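You operate a simulated robot arm through the tools that you are given. There is no shell and no other tool.

The job below is to be done with a simulated robot arm. You get a single attempt, and the scene is never put back.

TASK
Rub-test the red swatch and stand the result's peg in the socket.
Fine: rub slider across and back once; a clean pad takes the Pass peg, a stained one Redo; the swatch goes back where it lay.

Only the result counts: the job must be done as asked and must still hold three seconds after the hand-in. Knocking over, shifting, dropping, spilling or breaking anything else fails it.

THE ROBOT
A 6-joint arm with a two-finger parallel gripper, fixed in place. Base frame: the origin is on the floor under the middle of its stand, x ahead of it, y to its left, z up; the work surface is at about z = 940. Lengths are in mm, angles in degrees, forces in N, time in s.
With the tool pointing down near the work surface it reaches from about 340 to 860 mm from the base axis. Its first joint turns from -115.0 to 115.0 degrees. Payload 3.43 kg.
The TCP is the grasp point between the finger pads, 34 mm short of the fingertips. In the tool frame z runs along the fingers and y along their closing line. Largest opening 128 mm; finger width 24, thickness 12; the body of the gripper, 48 by 130 mm, starts 96 mm behind the TCP.
Orientation is told as [roll, pitch, yaw] about the base's x, y, z axes, in that order, counted from this pose: with the fingers straight down and closing along the base's y, the tool's x points along the base's -x, its y along +y and its z along -z.

THE INTERFACE
- The arm moves only by the tool drive_tool. Its argument "moves" is a list of rows, each a list of 3 entries, a list of its own where there are three numbers: the shift along the tool's x, y, z in units of 200 mm (1.0 is 200 mm), then the turn, a rotation vector about the tool's x, y, z in units of 180 degrees (1.0 is 180 degrees), then the gripper command, from -1 (shut) to 1 (fully open), values between in proportion. In form: [[[x, y, z], [rx, ry, rz], claw], ...]. A call has 1 to 20 rows; each row is the pose to reach, as a shift and turn from the pose commanded when the call began, along the tool's axes at that moment. A call with a number of a shift or a turn outside -1 to 1 is refused whole. Each row takes 0.2 s and may step no farther than 50 mm and 8.6 degrees from the row before; otherwise, or with a gripper value out of range, the whole call is refused. A pose out of reach is approached as far as the arm can. The call stops where the force on the tool passes 90 N (or 10 N more than at its start, if that is more) or the arm is blocked; 0.2 s more then pass. The fingers move at their own pace (about 108 mm/s each) and stop on an object; they squeeze with about 42 N. The grip force told is the motor's: it shows also when the fingers shut on nothing. Time passes only in rows, and 0.2 s behind the last, so rows that repeat a pose let the fingers close. It gives the time, the measured TCP pose, the force on the tool (base axes), the opening and the grip force at its end, in the units of the frame above (readings bear some noise), with the torque about the TCP (base axes, N m) and any sound that the robot's microphone picked up, and new pictures: "pictures" is both (left out), scene, wrist or none.
- Cameras (640 x 400 px; columns grow to the right, rows downward): "scene" is fixed at [49.2, -479.4, 1687.6]; the picture's right is [0.96, -0.30, 0.00], its down [-0.13, -0.43, -0.89] and it looks along [0.26, 0.85, -0.45] (base axes); focal length 360 px, centre (320, 200). "wrist" rides on the gripper at [76, -11, -160] in the tool frame; the picture's right is [0.15, 0.99, 0.00], its down [-0.88, 0.13, -0.46] and it looks along [-0.45, 0.07, 0.89] (tool axes); focal length 234 px, centre (320, 200). There is no depth. A picture from a camera that has moved, and an enlarged one, comes with that camera's place and axes in the base frame and with its lens. The place of the scene camera against the robot may be out by one fixed shift of up to 25 mm in any direction.
- lift_body(by): moves the trunk up (or, below 0, down) by that many mm; the arm rides with it, the base frame stays. It gives what a move gives, with no picture.
- inspect(camera, box): a new picture of the part [left, top, right, bottom] of that camera's present view, enlarged. The clock stands still meanwhile.
- close_job(): hands the job in; it is judged then, once.

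Places have to be worked out from the pictures, the camera data and where the tool is seen. Open the gripper and draw the arm clear of the work before you hand the job in, unless the task says otherwise.

The tools are called after "Call:" as a command line: name --argument value ..., lists and objects as JSON in quotes. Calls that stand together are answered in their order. drive_tool: Moves the arm, as the interface text tells. Its arguments: {"type":"object","properties":{"moves":{"type":"array","items":{"type":"array"}},"pictures":{"type":"string","enum":["both","scene","wrist","none"]}},"required":["moves"]} The other tools are called the same way: lift_body (by) moves the trunk up or down; inspect (camera, box) takes an enlarged picture of a part of a camera's view; close_job () hands the job in.

At the start:

```text
time_s: 0.0
tool_pos: [428.6, 373.1, 1185.7]
orientation: [0.0, -0.1, -0.1]
contact_force: [0.0, 0.3, -0.3]
torque: [0.02, -0.03, -0.04]
gripper_width: 128.2
finger_force: 0.0
trunk travel left (down, up): [-725.0, 65.0]
```

scene: 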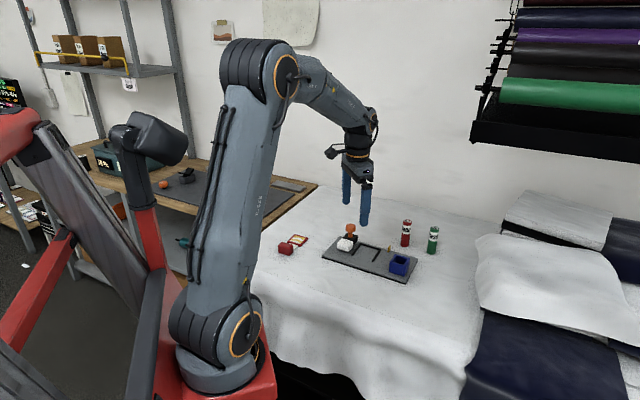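
wrist: 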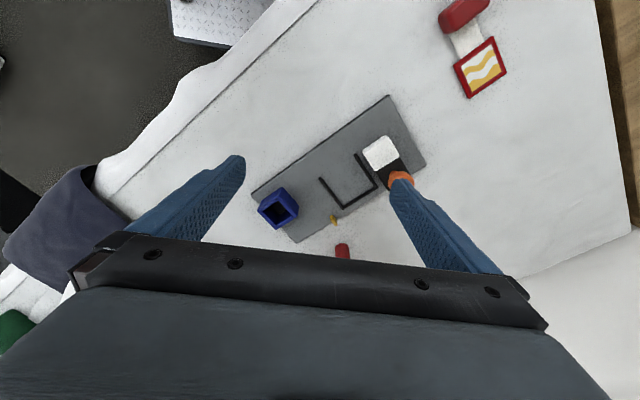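

I start by looking closer at the tabletop in both camera views before I move anything.

Call:
inspect --camera "scene" --box '[260, 200, 460, 325]'

Call:
inspect --camera "wrist" --box '[230, 80, 450, 260]'

Call:
inspect --camera "wrist" --box '[400, 0, 560, 100]'

```text
3.20 times, centred on (360, 262) of scene
camera zoom: at [49.2, -479.4, 1687.6], right [0.96, -0.3, 0.0], down [-0.13, -0.43, -0.89], along [0.26, 0.85, -0.45], focal length 1152 px, centre (192, 0)
```

zoom: 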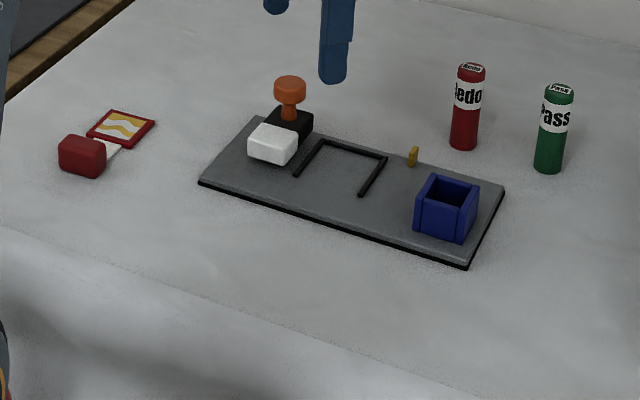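

```text
2.22 times, centred on (340, 170) of wrist
camera zoom: at [352.5, 361.6, 1346.1], right [-0.15, 0.99, 0.0], down [0.88, 0.13, 0.46], along [0.45, 0.07, -0.89], focal length 520 px, centre (276, 267)
```

zoom: 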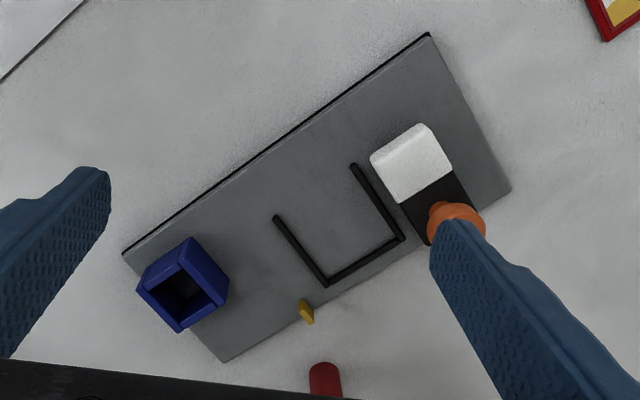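

```text
4.00 times, centred on (480, 50) of wrist
camera zoom: at [352.5, 361.6, 1346.1], right [-0.15, 0.99, 0.0], down [0.88, 0.13, 0.46], along [0.45, 0.07, -0.89], focal length 937 px, centre (-320, 800)
```

zoom: 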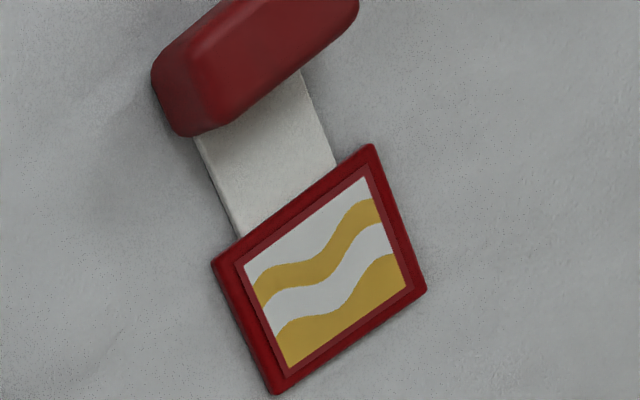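

The plate lies at about 45°, with the slider at its B/C end, a U-shaped nest, a yellow tab and the blue socket. I need finer detail on each part, so I zoom in tighter.

Call:
inspect --camera "scene" --box '[330, 218, 394, 258]'

Call:
inspect --camera "wrist" --box '[340, 120, 436, 180]'

Call:
inspect --camera "scene" --box '[378, 215, 458, 285]'

Call:
inspect --camera "scene" --box '[270, 225, 318, 260]'

```text
10.00 times, centred on (362, 238) of scene
camera zoom: at [49.2, -479.4, 1687.6], right [0.96, -0.3, 0.0], down [-0.13, -0.43, -0.89], along [0.26, 0.85, -0.45], focal length 3599 px, centre (-100, -180)
```

zoom: 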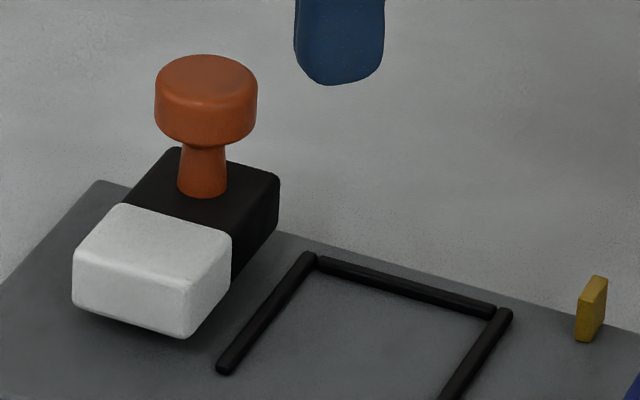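

```text
6.67 times, centred on (388, 150) of wrist
camera zoom: at [352.5, 361.6, 1346.1], right [-0.15, 0.99, 0.0], down [0.88, 0.13, 0.46], along [0.45, 0.07, -0.89], focal length 1561 px, centre (-133, 533)
```

zoom: 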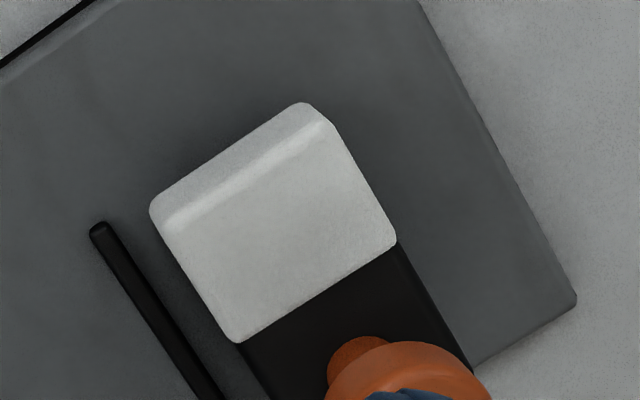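

```text
5.71 times, centred on (418, 250) of scene
camera zoom: at [49.2, -479.4, 1687.6], right [0.96, -0.3, 0.0], down [-0.13, -0.43, -0.89], along [0.26, 0.85, -0.45], focal length 2056 px, centre (-240, -86)
```

zoom: 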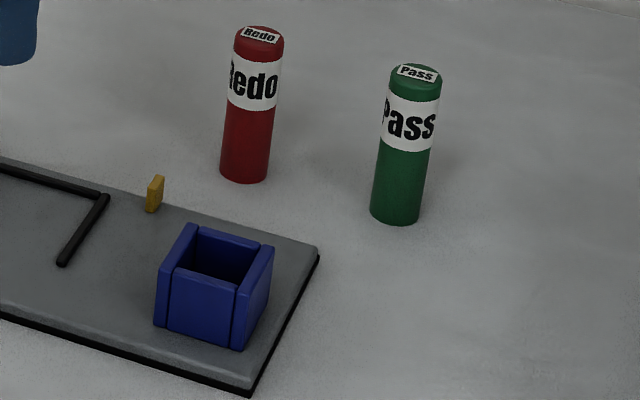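

```text
11.43 times, centred on (294, 242) of scene
camera zoom: at [49.2, -479.4, 1687.6], right [0.96, -0.3, 0.0], down [-0.13, -0.43, -0.89], along [0.26, 0.85, -0.45], focal length 4113 px, centre (617, -286)
```

zoom: 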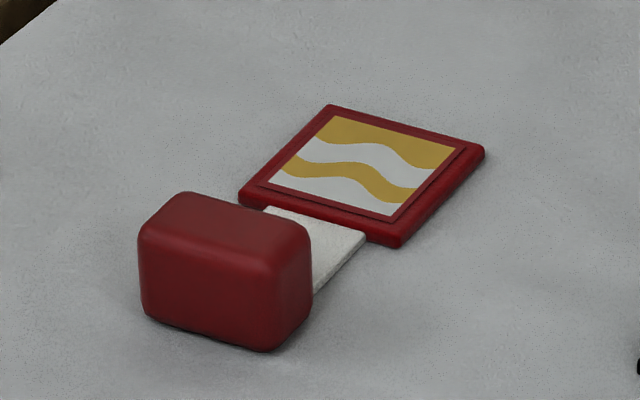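

The swatch frame is about 58 mm square, with its centre near (302, 597) and its handle pointing toward (-0.7, -0.7). The U nest is centred near (511, 440) at almost the same angle. I move above the handle with the gripper turned -44° so I can look closer from there.

Call:
drive_tool --moves '[[[0.11, 0.11, 0.04], [0, 0, 0.031], 1], [[0.22, 0.22, 0.08], [0, 0, 0.062], 1], [[0.33, 0.33, 0.12], [0, 0, 0.093], 1], [[0.44, 0.44, 0.16], [0, 0, 0.124], 1], [[0.55, 0.55, 0.2], [0, 0, 0.155], 1], [[0.66, 0.66, 0.24], [0, 0, 0.186], 1], [[0.77, 0.77, 0.28], [0, 0, 0.217], 1], [[0.87, 0.875, 0.33], [0, 0, 0.2444], 1], [[0.87, 0.875, 0.33], [0, 0, 0.2444], 1]]' --pictures "both"

```text
time_s: 2.0
tool_pos: [253.3, 548.9, 1122.1]
orientation: [0.0, 0.0, -44.0]
contact_force: [0.4, 0.5, 0.2]
torque: [0.0, -0.01, -0.01]
gripper_width: 127.9
finger_force: 0.1
trunk travel left (down, up): [-725.0, 65.0]
camera wrist: at [190.6, 594.4, 1280.9], right [0.58, 0.81, 0.0], down [0.72, -0.52, 0.46], along [0.37, -0.27, -0.89], focal length 234 px, centre (320, 200)
```

scene: 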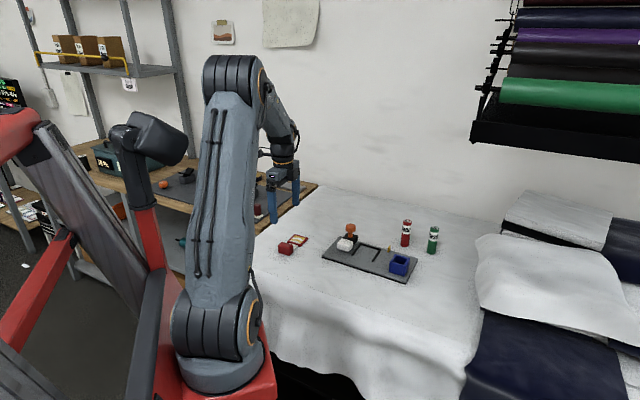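
wrist: 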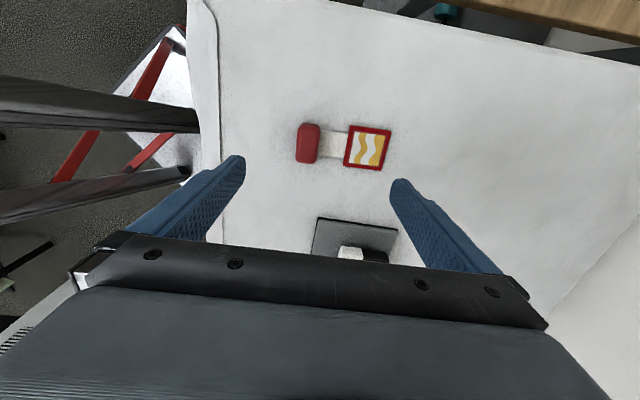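

The handle is now in view near (308, 143) in the wrist picture, with the frame to its right. I zoom in to measure it accurately.

Call:
inspect --camera "wrist" --box '[285, 110, 405, 185]'

Call:
inspect --camera "scene" --box '[270, 225, 318, 260]'

```text
5.33 times, centred on (345, 148) of wrist
camera zoom: at [190.6, 594.4, 1280.9], right [0.58, 0.81, 0.0], down [0.72, -0.52, 0.46], along [0.37, -0.27, -0.89], focal length 1249 px, centre (187, 480)
```

zoom: 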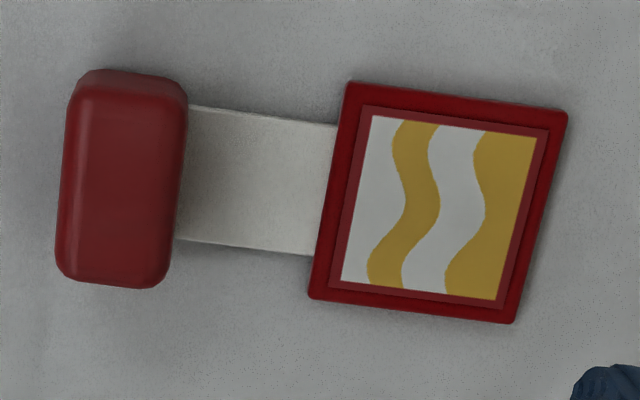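

```text
11.43 times, centred on (294, 242) of scene
camera zoom: at [49.2, -479.4, 1687.6], right [0.96, -0.3, 0.0], down [-0.13, -0.43, -0.89], along [0.26, 0.85, -0.45], focal length 4113 px, centre (617, -286)
```

zoom: 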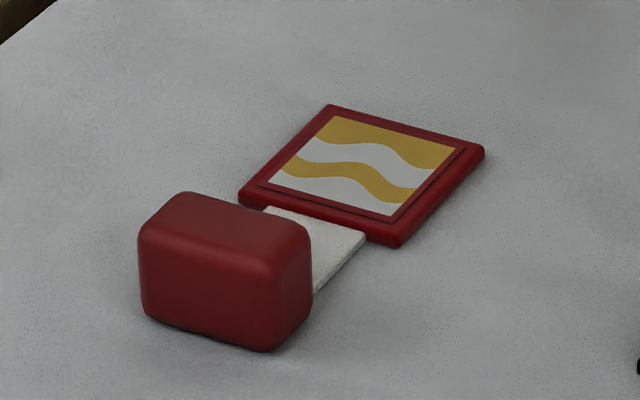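

The frame corners come out the same from both wrist views, to within about 1 mm: centre ≈ (301.6, 597.5), axis at 47.2°. The handle centre is ≈ (244.3, 535.6), and it is about 28 mm thick. Before I grip it, I look at the plate from close above to measure the nest, slider and socket.

Call:
drive_tool --moves '[[[-0.175, 0.06, 0], [0, 0, 0], 1], [[-0.35, 0.12, 0], [0, 0, 0], 1], [[-0.525, 0.18, 0], [0, 0, 0], 1], [[-0.7, 0.238, 0], [0, 0, 0], 1]]' --pictures "none"

Call:
drive_tool --moves '[[[-0.175, 0.06, 0], [0, 0, 0], 1], [[-0.35, 0.12, 0], [0, 0, 0], 1], [[-0.525, 0.18, 0], [0, 0, 0], 1], [[-0.7, 0.238, 0], [0, 0, 0], 1], [[-0.7, 0.238, 0], [0, 0, 0], 1]]' --pictures "both"

```text
time_s: 3.0
tool_pos: [386.3, 485.6, 1119.2]
orientation: [0.1, 0.0, -43.9]
contact_force: [-0.2, -0.3, 0.5]
torque: [-0.02, -0.02, -0.04]
gripper_width: 128.0
finger_force: 0.0
trunk travel left (down, up): [-725.0, 65.0]
```

```text
time_s: 4.2
tool_pos: [523.0, 421.9, 1120.0]
orientation: [0.0, 0.0, -43.9]
contact_force: [0.5, 0.4, -0.2]
torque: [0.0, 0.04, -0.01]
gripper_width: 127.8
finger_force: 0.1
trunk travel left (down, up): [-725.0, 65.0]
camera wrist: at [460.4, 466.7, 1279.3], right [0.58, 0.81, 0.0], down [0.72, -0.52, 0.46], along [0.37, -0.27, -0.89], focal length 234 px, centre (320, 200)
```

scene: 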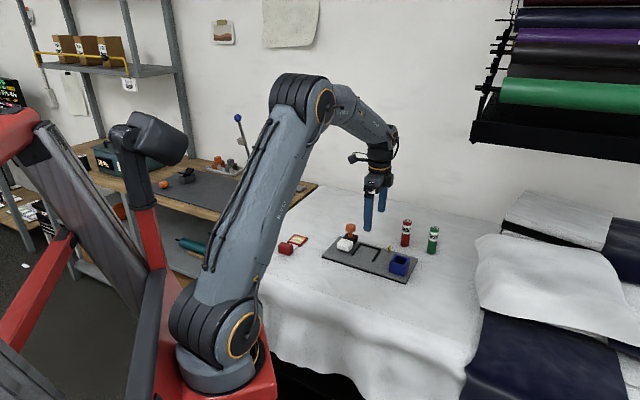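
wrist: 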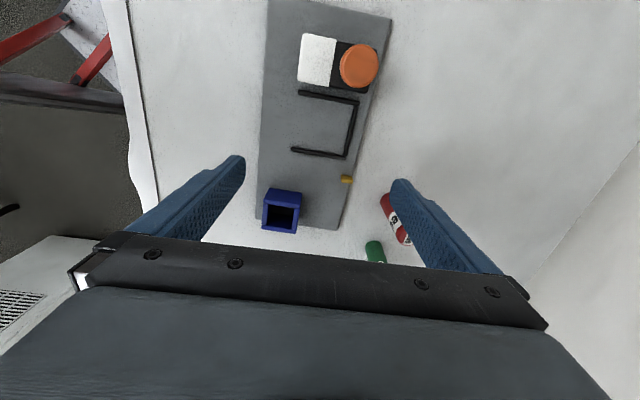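

The plate is now well in view, so I zoom in to measure the slider, nest and socket.

Call:
inspect --camera "wrist" --box '[250, 0, 410, 100]'

Call:
inspect --camera "wrist" --box '[260, 80, 388, 160]'

Call:
inspect --camera "wrist" --box '[245, 150, 421, 260]'

Call:
inspect --camera "scene" --box '[320, 215, 440, 290]'

```text
4.00 times, centred on (330, 50) of wrist
camera zoom: at [460.4, 466.7, 1279.3], right [0.58, 0.81, 0.0], down [0.72, -0.52, 0.46], along [0.37, -0.27, -0.89], focal length 937 px, centre (280, 800)
```

zoom: 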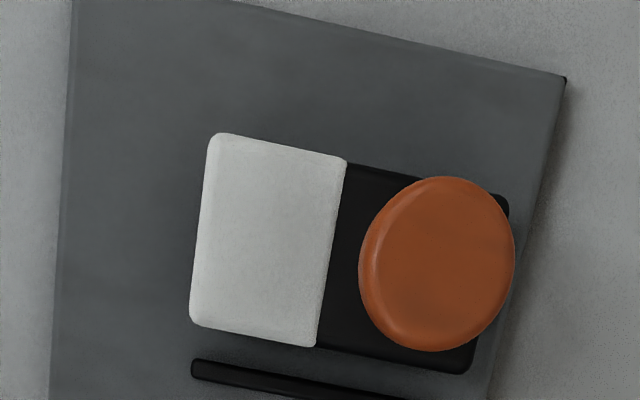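

```text
5.00 times, centred on (324, 120) of wrist
camera zoom: at [460.4, 466.7, 1279.3], right [0.58, 0.81, 0.0], down [0.72, -0.52, 0.46], along [0.37, -0.27, -0.89], focal length 1171 px, centre (300, 600)
```

zoom: 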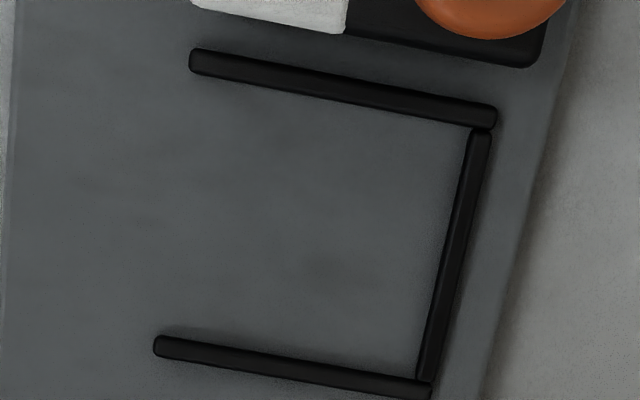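

```text
3.64 times, centred on (333, 205) of wrist
camera zoom: at [460.4, 466.7, 1279.3], right [0.58, 0.81, 0.0], down [0.72, -0.52, 0.46], along [0.37, -0.27, -0.89], focal length 852 px, centre (273, 182)
```

zoom: 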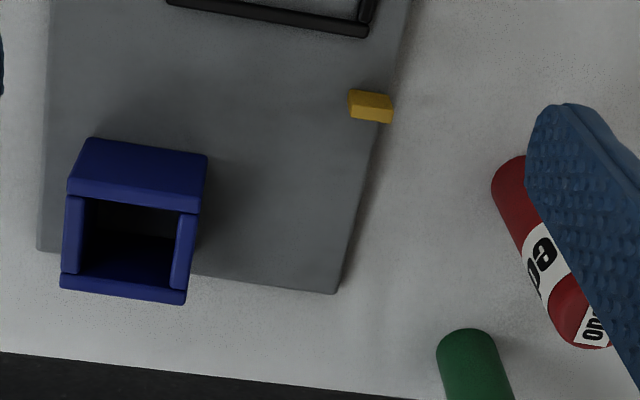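

```text
5.33 times, centred on (380, 252) of scene
camera zoom: at [49.2, -479.4, 1687.6], right [0.96, -0.3, 0.0], down [-0.13, -0.43, -0.89], along [0.26, 0.85, -0.45], focal length 1919 px, centre (0, -80)
```

zoom: 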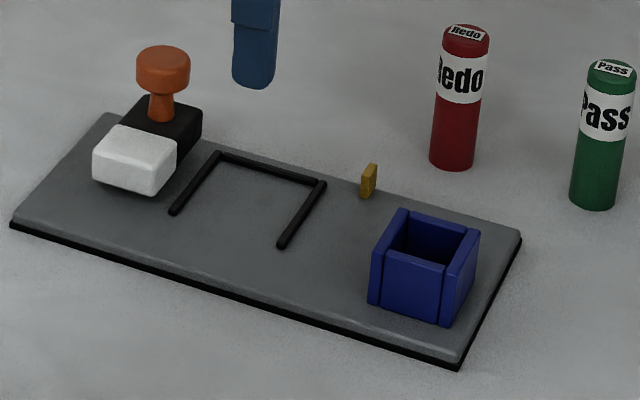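

From these views:
- **Nest:** axis at 45°, inner width about 70 mm, centre ≈ (511, 438).
- **Slider pad:** top at about z = 982, about to cross over the nest.
- **Knob:** centre ≈ (472, 504), disc at about z = 1006–1022.
- **Yellow tab:** probably the end of the stroke.

I go back over the swatch handle at yaw -42.8° with the fingers partly open.

Call:
drive_tool --moves '[[[0.175, -0.07, 0], [0, 0, 0], 1], [[0.35, -0.14, 0], [0, 0, 0], 1], [[0.525, -0.21, 0], [0, 0, 0], 1], [[0.697, -0.278, 0], [0, 0, 0], 1]]' --pictures "none"

Call:
drive_tool --moves '[[[0.175, -0.07, 0], [0, 0, 0], -0.22], [[0.35, -0.14, 0], [0, 0, 0], -0.22], [[0.525, -0.21, 0], [0, 0, 0], -0.22], [[0.697, -0.278, 0], [0, 0, 0], -0.22], [[0.697, -0.278, 0.15], [0, 0, -0.0067], -0.22], [[0.697, -0.278, 0.3], [0, 0, -0.0067], -0.22], [[0.697, -0.278, 0.3], [0, 0, -0.0067], -0.22], [[0.697, -0.278, 0.3], [0, 0, -0.0067], -0.22]]' --pictures "both"

```text
time_s: 5.2
tool_pos: [379.3, 480.9, 1119.3]
orientation: [0.0, 0.0, -44.0]
contact_force: [0.6, -1.3, 0.3]
torque: [0.0, 0.03, 0.0]
gripper_width: 128.0
finger_force: 0.1
trunk travel left (down, up): [-725.0, 65.0]
```

```text
time_s: 7.0
tool_pos: [242.3, 536.8, 1059.2]
orientation: [0.0, 0.0, -42.7]
contact_force: [-0.5, -0.1, 0.1]
torque: [-0.01, -0.04, 0.01]
gripper_width: 49.9
finger_force: 0.1
trunk travel left (down, up): [-725.0, 65.0]
camera wrist: at [180.7, 578.7, 1218.5], right [0.56, 0.83, 0.0], down [0.73, -0.5, 0.46], along [0.38, -0.26, -0.89], focal length 234 px, centre (320, 200)
```

scene: 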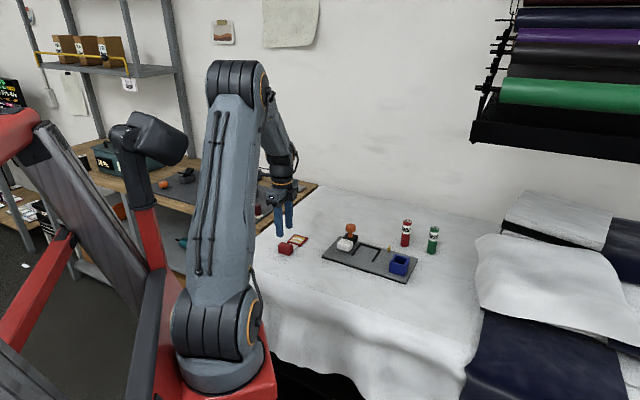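
wrist: 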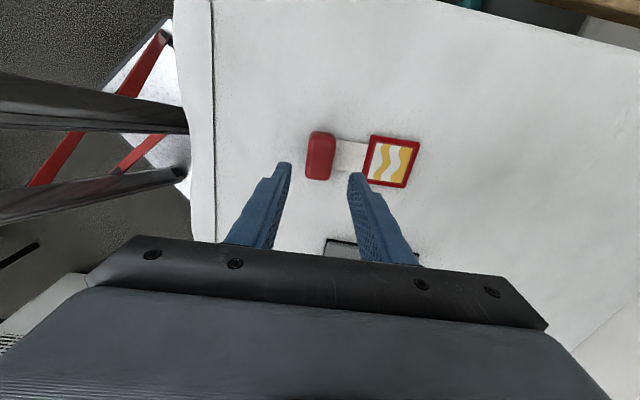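

The handle should lie right between the fingers. I zoom in to check the centring.

Call:
inspect --camera "wrist" --box '[260, 115, 436, 225]'

```text
3.64 times, centred on (348, 170) of wrist
camera zoom: at [180.7, 578.7, 1218.5], right [0.56, 0.83, 0.0], down [0.73, -0.5, 0.46], along [0.38, -0.26, -0.89], focal length 852 px, centre (218, 309)
```

zoom: 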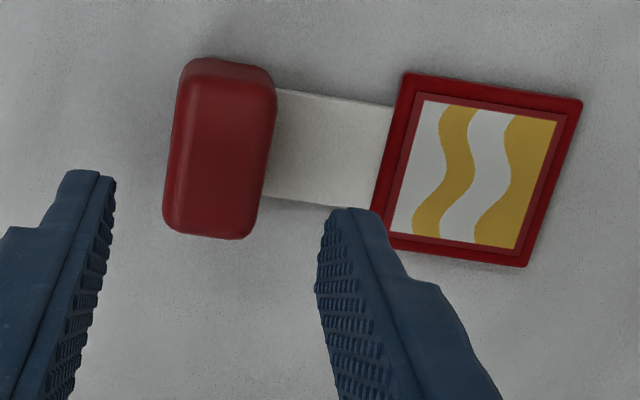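

The handle is centred between the fingers to within about 1 mm, and the frame position agrees again. I lower to TCP z ≈ 981, which puts the fingertips near 947, and then close on the handle.

Call:
drive_tool --moves '[[[0, 0, 0.15], [0, 0, 0], -0.22], [[0, 0, 0.28], [0, 0, 0], -0.22], [[0, 0, 0.35], [0, 0, 0], -0.22], [[0, 0, 0.39], [0, 0, 0], -0.22], [[0, 0, 0.39], [0, 0, 0], -0.22]]' --pictures "both"

```text
time_s: 8.2
tool_pos: [242.8, 536.4, 982.1]
orientation: [0.0, -0.1, -42.8]
contact_force: [0.8, 0.0, 0.2]
torque: [-0.02, -0.04, -0.01]
gripper_width: 49.6
finger_force: 0.0
trunk travel left (down, up): [-725.0, 65.0]
camera wrist: at [179.6, 579.0, 1140.8], right [0.56, 0.83, 0.0], down [0.74, -0.5, 0.46], along [0.38, -0.26, -0.89], focal length 234 px, centre (320, 200)
```

scene: 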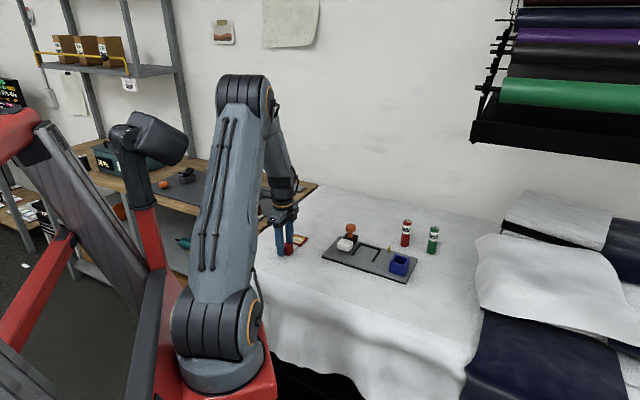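
wrist: 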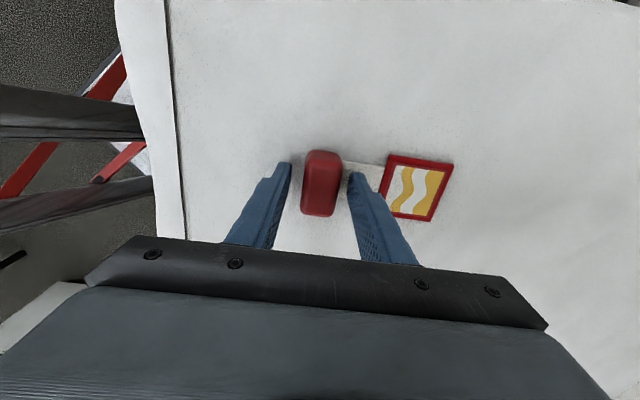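

The fingers straddle the handle without contact. I check the gap on each side before closing.

Call:
inspect --camera "wrist" --box '[260, 130, 388, 210]'

Call:
inspect --camera "scene" --box '[262, 222, 326, 262]'

```text
5.00 times, centred on (324, 170) of wrist
camera zoom: at [179.6, 579.0, 1140.8], right [0.56, 0.83, 0.0], down [0.74, -0.5, 0.46], along [0.38, -0.26, -0.89], focal length 1171 px, centre (300, 350)
```

zoom: 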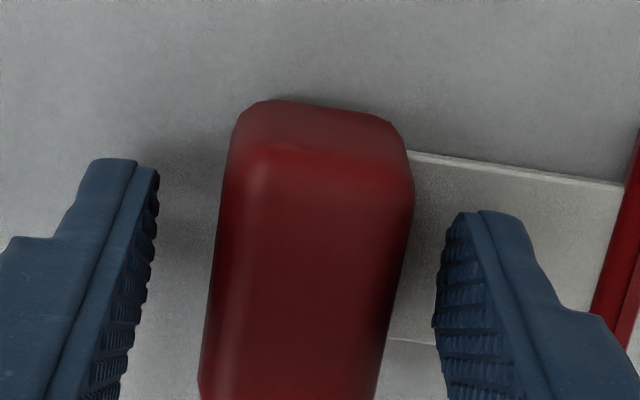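

```text
10.00 times, centred on (294, 242) of scene
camera zoom: at [49.2, -479.4, 1687.6], right [0.96, -0.3, 0.0], down [-0.13, -0.43, -0.89], along [0.26, 0.85, -0.45], focal length 3599 px, centre (580, -220)
```

zoom: 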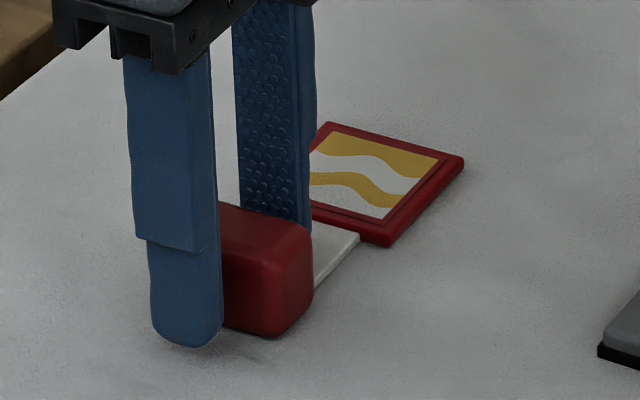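

The handle sits about 1 mm toward the frame side of the finger midline. I shift 1 mm along tool y so that closing doesn't drag the swatch, then grip.

Call:
drive_tool --moves '[[[0, 0.005, 0], [0, 0, 0], -0.22], [[0, 0.005, 0], [0, 0, 0], -0.4], [[0, 0.005, 0], [0, 0, 0], -0.6], [[0, 0.005, 0], [0, 0, 0], -1], [[0, 0.005, 0], [0, 0, 0], -1], [[0, 0.005, 0], [0, 0, 0], -1]]' --pictures "both"

```text
time_s: 9.6
tool_pos: [241.9, 536.1, 981.9]
orientation: [0.0, 0.0, -42.8]
contact_force: [0.1, -0.3, 0.1]
torque: [0.01, 0.0, -0.03]
gripper_width: 28.5
finger_force: 41.9
trunk travel left (down, up): [-725.0, 65.0]
camera wrist: at [180.3, 579.4, 1141.3], right [0.56, 0.83, 0.0], down [0.73, -0.5, 0.46], along [0.38, -0.26, -0.89], focal length 234 px, centre (320, 200)
```

scene: 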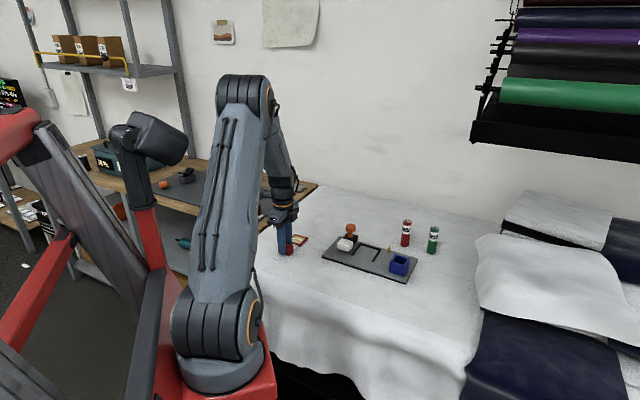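
wrist: 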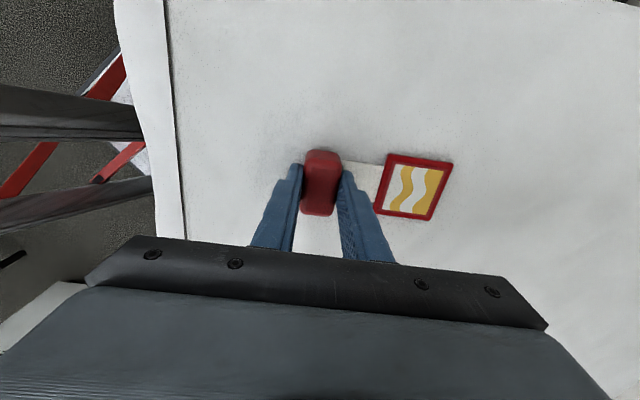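

The handle is gripped at 28.5 mm wide with 42 N. I check whether the frame moved as the fingers closed.

Call:
inspect --camera "wrist" --box '[364, 140, 460, 225]'

```text
4.71 times, centred on (412, 182) of wrist
camera zoom: at [180.3, 579.4, 1141.3], right [0.56, 0.83, 0.0], down [0.73, -0.5, 0.46], along [0.38, -0.26, -0.89], focal length 1102 px, centre (-113, 282)
```

zoom: 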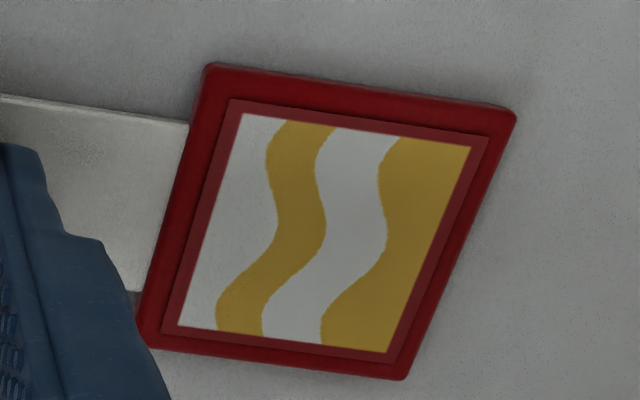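

The frame centre is still ≈ (301, 598), so it did not move. I lift straight up 110 mm in small steps, enough to clear the slider knob.

Call:
drive_tool --moves '[[[0, 0, -0.03], [0, 0, 0], -1], [[0, 0, -0.12], [0, 0, 0], -1], [[0, 0, -0.24], [0, 0, 0], -1], [[0, 0, -0.36], [0, 0, 0], -1], [[0, 0, -0.48], [0, 0, 0], -1], [[0, 0, -0.55], [0, 0, 0], -1], [[0, 0, -0.55], [0, 0, 0], -1]]' --pictures "both"

```text
time_s: 11.2
tool_pos: [245.1, 537.3, 1092.2]
orientation: [0.0, -0.1, -42.9]
contact_force: [-0.7, 0.1, -0.7]
torque: [0.01, 0.01, 0.0]
gripper_width: 28.6
finger_force: 42.1
trunk travel left (down, up): [-725.0, 65.0]
camera wrist: at [182.0, 580.6, 1251.3], right [0.56, 0.83, 0.0], down [0.73, -0.5, 0.46], along [0.38, -0.26, -0.89], focal length 234 px, centre (320, 200)
```

scene: 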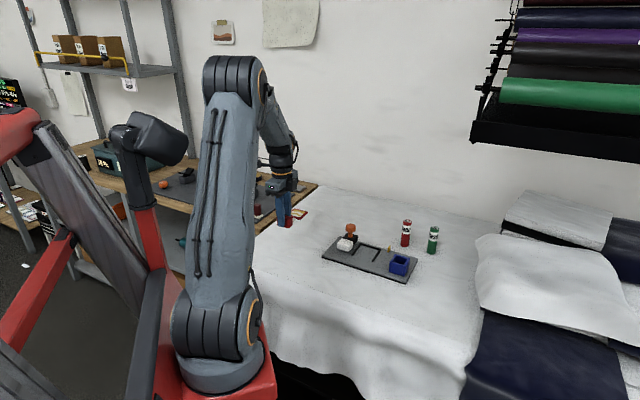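
wrist: 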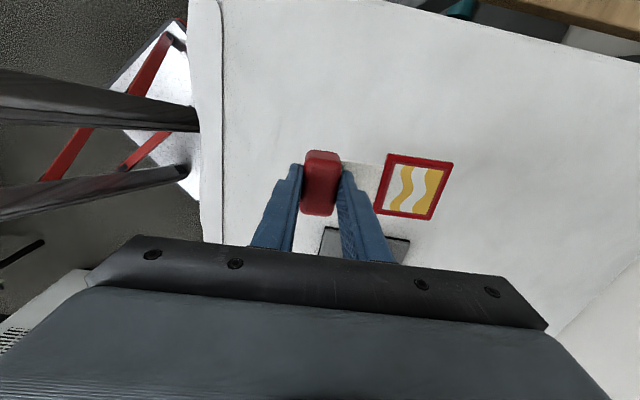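

The swatch hangs level and steady. I carry it over to the nest at this height in two legs, turning the last 2.2° to match the plate.

Call:
drive_tool --moves '[[[-0.13, 0.012, 0], [0, 0, 0], -1], [[-0.29, 0.026, 0], [0, 0, 0], -1], [[-0.46, 0.041, 0], [0, 0, 0], -1], [[-0.58, 0.052, 0], [0, 0, 0], -1], [[-0.646, 0.058, 0], [0, 0, 0], -1]]' --pictures "none"

Call:
drive_tool --moves '[[[-0.13, 0.012, 0], [0, 0, 0.003], -1], [[-0.29, 0.026, 0], [0, 0, 0.006], -1], [[-0.46, 0.041, 0], [0, 0, 0.009], -1], [[-0.58, 0.052, 0], [0, 0, 0.0122], -1], [[-0.646, 0.058, 0], [0, 0, 0.0122], -1], [[-0.646, 0.058, 0], [0, 0, 0.0122], -1]]' --pictures "both"

```text
time_s: 12.4
tool_pos: [348.0, 458.8, 1091.3]
orientation: [0.0, 0.0, -42.6]
contact_force: [-0.8, 0.4, -0.3]
torque: [0.0, -0.01, 0.02]
gripper_width: 28.9
finger_force: 42.1
trunk travel left (down, up): [-725.0, 65.0]
```

```text
time_s: 13.8
tool_pos: [450.4, 378.0, 1092.3]
orientation: [0.1, 0.0, -44.9]
contact_force: [-0.4, 0.1, 0.1]
torque: [-0.02, 0.02, 0.01]
gripper_width: 28.7
finger_force: 42.3
trunk travel left (down, up): [-725.0, 65.0]
camera wrist: at [389.5, 423.5, 1252.0], right [0.6, 0.8, 0.0], down [0.72, -0.53, 0.46], along [0.37, -0.27, -0.89], focal length 234 px, centre (320, 200)
```

scene: 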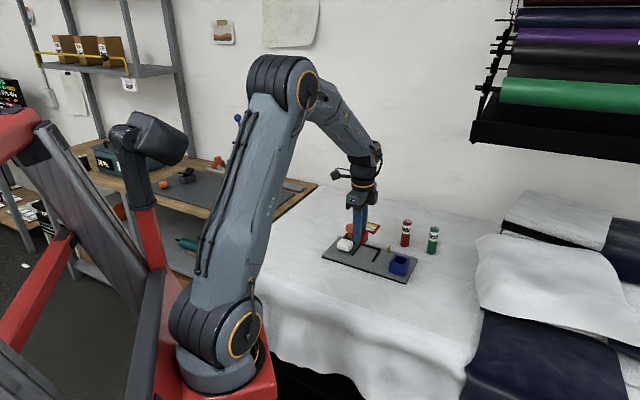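
wrist: 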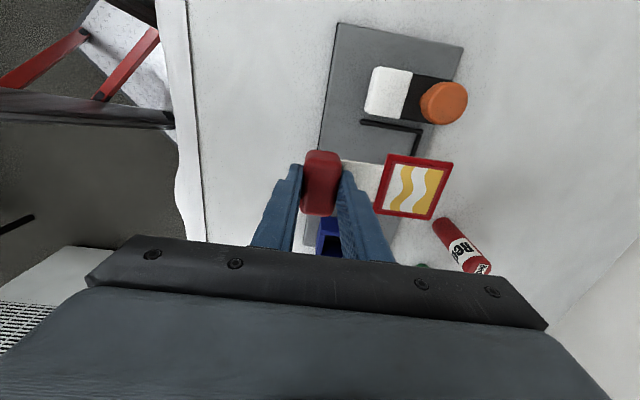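

The camera puts the TCP at p ≈ 52 and q ≈ 585.8, where p runs along the plate and q runs across it. That is within 1 mm of the target. I apply a 1 mm correction and lower 70 mm for another look.

Call:
drive_tool --moves '[[[0.005, 0.0035, 0.1], [0, 0, 0], -1], [[0.005, 0.0035, 0.22], [0, 0, 0], -1], [[0.005, 0.0035, 0.32], [0, 0, 0], -1], [[0.005, 0.0035, 0.37], [0, 0, 0], -1], [[0.005, 0.0035, 0.37], [0, 0, 0], -1]]' --pictures "both"

Call:
inspect --camera "scene" --box '[320, 215, 416, 275]'

Call:
inspect --camera "wrist" --box '[300, 90, 476, 250]'

```text
time_s: 15.0
tool_pos: [449.3, 380.1, 1018.3]
orientation: [0.0, 0.1, -45.0]
contact_force: [-0.2, 0.3, -0.2]
torque: [-0.04, 0.04, 0.03]
gripper_width: 28.6
finger_force: 42.4
trunk travel left (down, up): [-725.0, 65.0]
camera wrist: at [388.7, 425.2, 1177.8], right [0.6, 0.8, 0.0], down [0.72, -0.53, 0.46], along [0.37, -0.27, -0.89], focal length 234 px, centre (320, 200)
```

scene: 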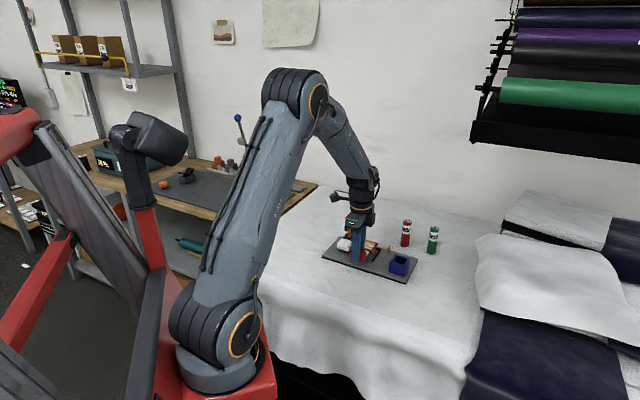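
wrist: 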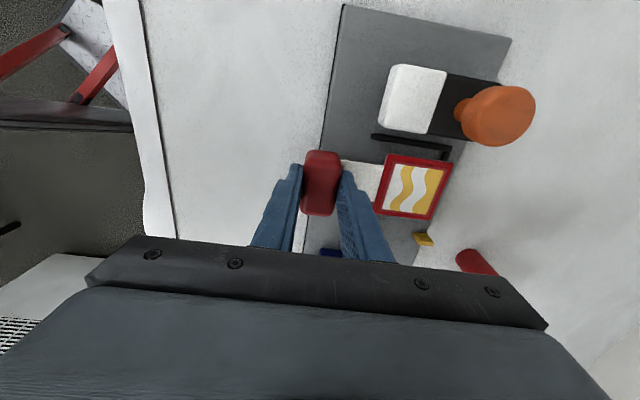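

```text
6.67 times, centred on (368, 245) of scene
camera zoom: at [49.2, -479.4, 1687.6], right [0.96, -0.3, 0.0], down [-0.13, -0.43, -0.89], along [0.26, 0.85, -0.45], focal length 2399 px, centre (0, -100)
```

zoom: 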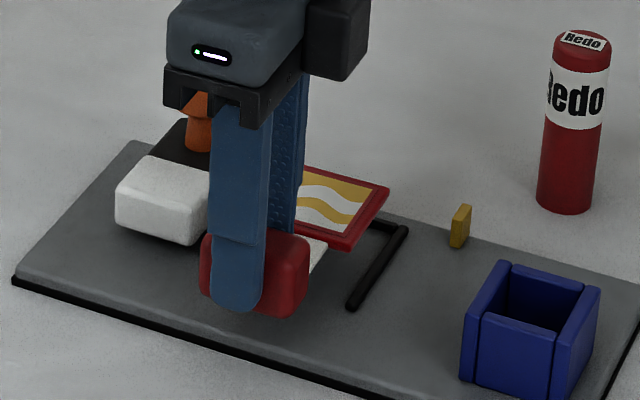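

```text
2.50 times, centred on (388, 170) of wrist
camera zoom: at [388.7, 425.2, 1177.8], right [0.6, 0.8, 0.0], down [0.72, -0.53, 0.46], along [0.37, -0.27, -0.89], focal length 585 px, centre (150, 275)
```

zoom: 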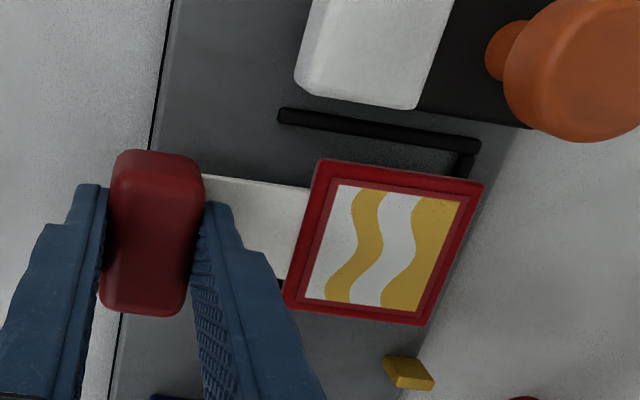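

The frame is centred over the nest with about 4.5 mm to spare on each side. I lower most of the way, then check for contact.

Call:
drive_tool --moves '[[[0, 0, 0.05], [0, 0, 0], -1], [[0, 0, 0.09], [0, 0, 0], -1], [[0, 0, 0.12], [0, 0, 0], -1], [[0, 0, 0.12], [0, 0, 0], -1]]' --pictures "both"

Call:
inspect --camera "scene" --box '[320, 215, 416, 275]'

```text
time_s: 16.0
tool_pos: [450.2, 380.0, 993.7]
orientation: [0.1, 0.0, -44.9]
contact_force: [0.7, -0.6, 4.1]
torque: [-0.03, 0.0, -0.02]
gripper_width: 28.4
finger_force: 42.0
trunk travel left (down, up): [-725.0, 65.0]
camera wrist: at [388.2, 425.3, 1153.2], right [0.6, 0.8, 0.0], down [0.71, -0.53, 0.46], along [0.37, -0.27, -0.89], focal length 234 px, centre (320, 200)
```

scene: 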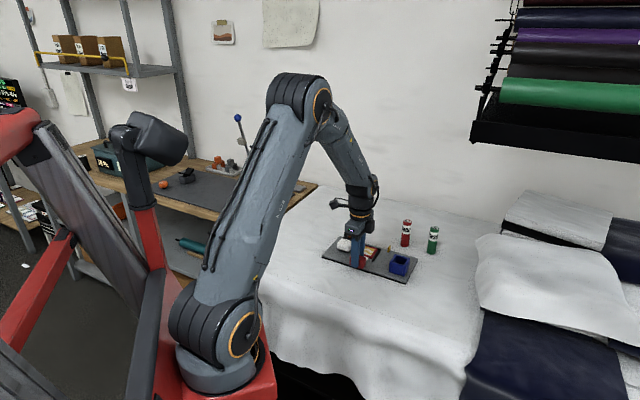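
wrist: 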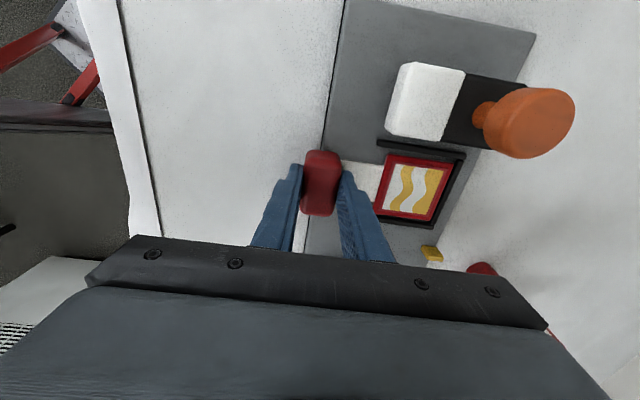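

```text
6.67 times, centred on (368, 245) of scene
camera zoom: at [49.2, -479.4, 1687.6], right [0.96, -0.3, 0.0], down [-0.13, -0.43, -0.89], along [0.26, 0.85, -0.45], focal length 2399 px, centre (0, -100)
```

zoom: 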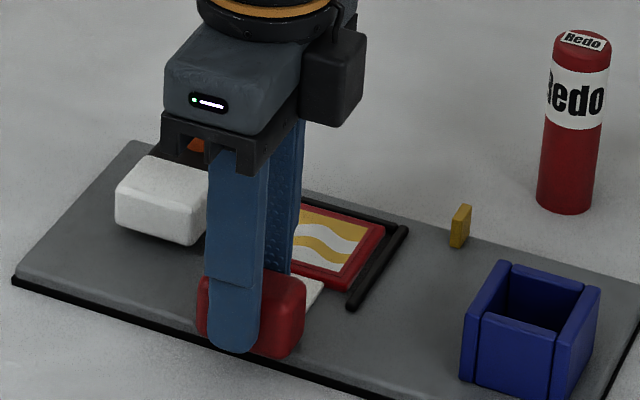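

A light 4 N upward force shows the swatch is resting on the plate inside the nest bars. I open the fingers to 50 mm and rise straight up.

Call:
drive_tool --moves '[[[0, 0, 0], [0, 0, 0], -0.8], [[0, 0, 0], [0, 0, 0], -0.4], [[0, 0, 0], [0, 0, 0], -0.22], [[0, 0, 0], [0, 0, 0], -0.22], [[0, 0, -0.05], [0, 0, 0], -0.22], [[0, 0, -0.2], [0, 0, 0], -0.22], [[0, 0, -0.4], [0, 0, 0], -0.22], [[0, 0, -0.6], [0, 0, 0], -0.22], [[0, 0, -0.6], [0, 0, 0], -0.22]]' --pictures "both"

Call:
inspect --camera "scene" --box '[320, 215, 416, 275]'

Call:
inspect --camera "wrist" --box '[290, 40, 450, 220]'

```text
time_s: 18.0
tool_pos: [449.9, 379.8, 1114.7]
orientation: [0.1, 0.1, -45.0]
contact_force: [-0.8, -0.5, 0.7]
torque: [0.0, 0.02, 0.0]
gripper_width: 50.1
finger_force: 0.1
trunk travel left (down, up): [-725.0, 65.0]
camera wrist: at [388.9, 425.7, 1273.5], right [0.6, 0.8, 0.0], down [0.72, -0.53, 0.46], along [0.37, -0.27, -0.89], focal length 234 px, centre (320, 200)
```

scene: 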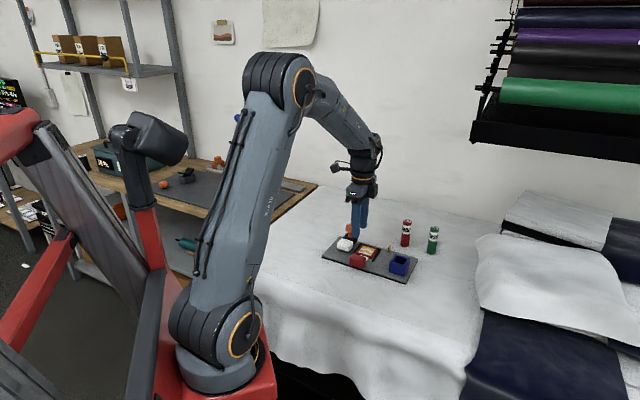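
wrist: 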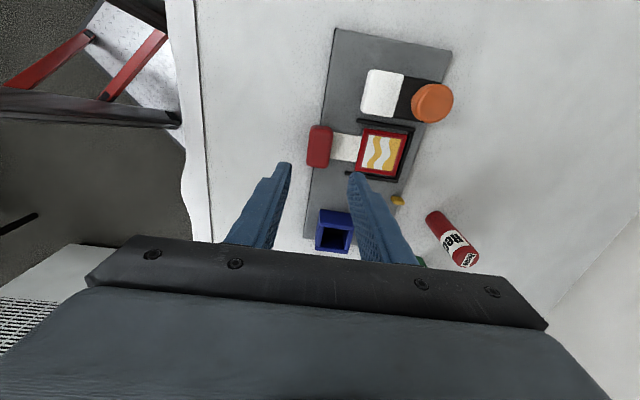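

```text
6.67 times, centred on (368, 245) of scene
camera zoom: at [49.2, -479.4, 1687.6], right [0.96, -0.3, 0.0], down [-0.13, -0.43, -0.89], along [0.26, 0.85, -0.45], focal length 2399 px, centre (0, -100)
```

zoom: 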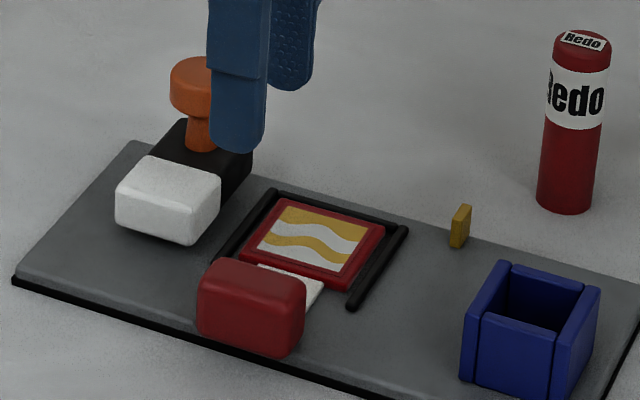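

```text
2.22 times, centred on (370, 130) of wrist
camera zoom: at [388.9, 425.7, 1273.5], right [0.6, 0.8, 0.0], down [0.72, -0.53, 0.46], along [0.37, -0.27, -0.89], focal length 520 px, centre (209, 356)
```

zoom: 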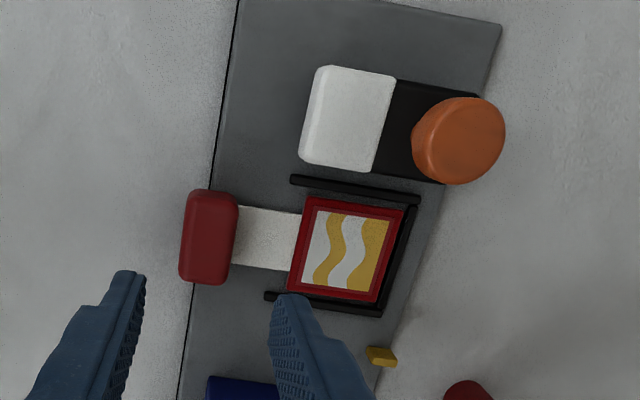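

The swatch is seated neatly in the nest. Triangulation puts the knob's disc top at z ≈ 1022, centred at ≈ (472, 504.5). I turn the gripper to yaw +45° so the fingers close along the slider's travel, and stop above the knob.

Call:
drive_tool --moves '[[[0.03, 0.043, 0], [0, 0, -0.042], -0.06], [[0.06, 0.086, 0], [0, 0, -0.084], -0.06], [[0.09, 0.129, 0], [0, 0, -0.126], -0.06], [[0.12, 0.172, 0], [0, 0, -0.168], -0.06], [[0.15, 0.215, 0], [0, 0, -0.21], -0.06], [[0.18, 0.258, 0], [0, 0, -0.252], -0.06], [[0.21, 0.301, 0], [0, 0, -0.294], -0.06], [[0.24, 0.344, 0], [0, 0, -0.336], -0.06], [[0.27, 0.387, 0], [0, 0, -0.378], -0.06], [[0.3, 0.43, 0], [0, 0, -0.42], -0.06], [[0.335, 0.475, 0], [0, 0, -0.462], -0.06], [[0.365, 0.5175, 0], [0, 0, -0.5], -0.06], [[0.365, 0.5175, 0], [0, 0, -0.5], -0.06]]' --pictures "both"

Call:
inspect --camera "wrist" --box '[240, 80, 432, 200]'

```text
time_s: 20.8
tool_pos: [469.6, 503.4, 1113.8]
orientation: [0.0, 0.0, 45.1]
contact_force: [-0.3, -0.3, 0.3]
torque: [-0.02, -0.01, -0.03]
gripper_width: 60.2
finger_force: 0.1
trunk travel left (down, up): [-725.0, 65.0]
camera wrist: at [425.0, 441.8, 1273.6], right [-0.8, 0.59, 0.0], down [0.53, 0.72, 0.46], along [0.27, 0.37, -0.89], focal length 234 px, centre (320, 200)
```

scene: 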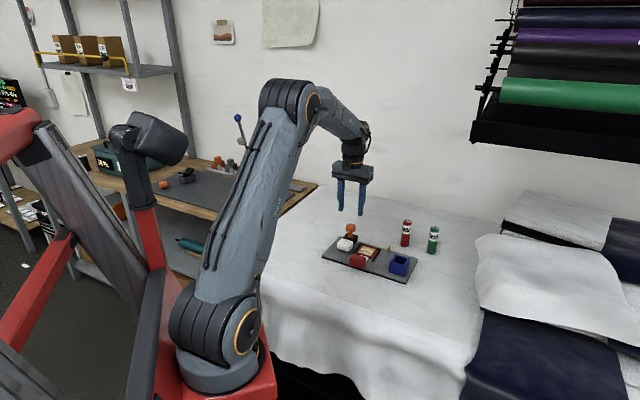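
wrist: 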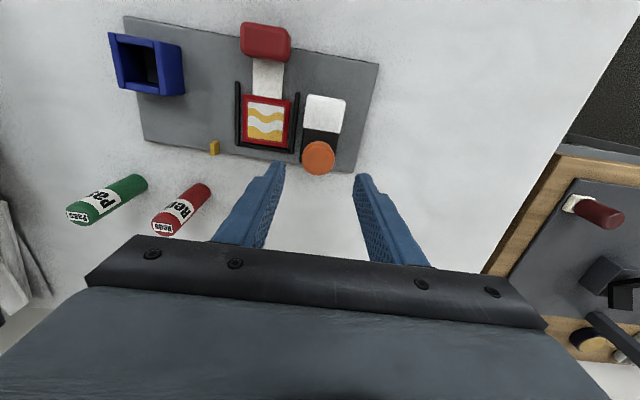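

```text
3.33 times, centred on (336, 140) of wrist
camera zoom: at [425.0, 441.8, 1273.6], right [-0.8, 0.59, 0.0], down [0.53, 0.72, 0.46], along [0.27, 0.37, -0.89], focal length 781 px, centre (267, 400)
```

zoom: 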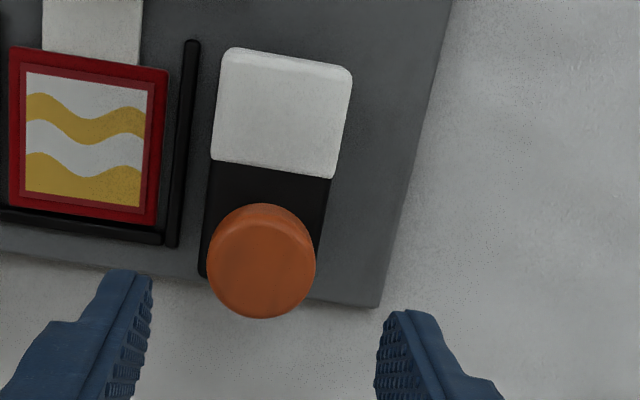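

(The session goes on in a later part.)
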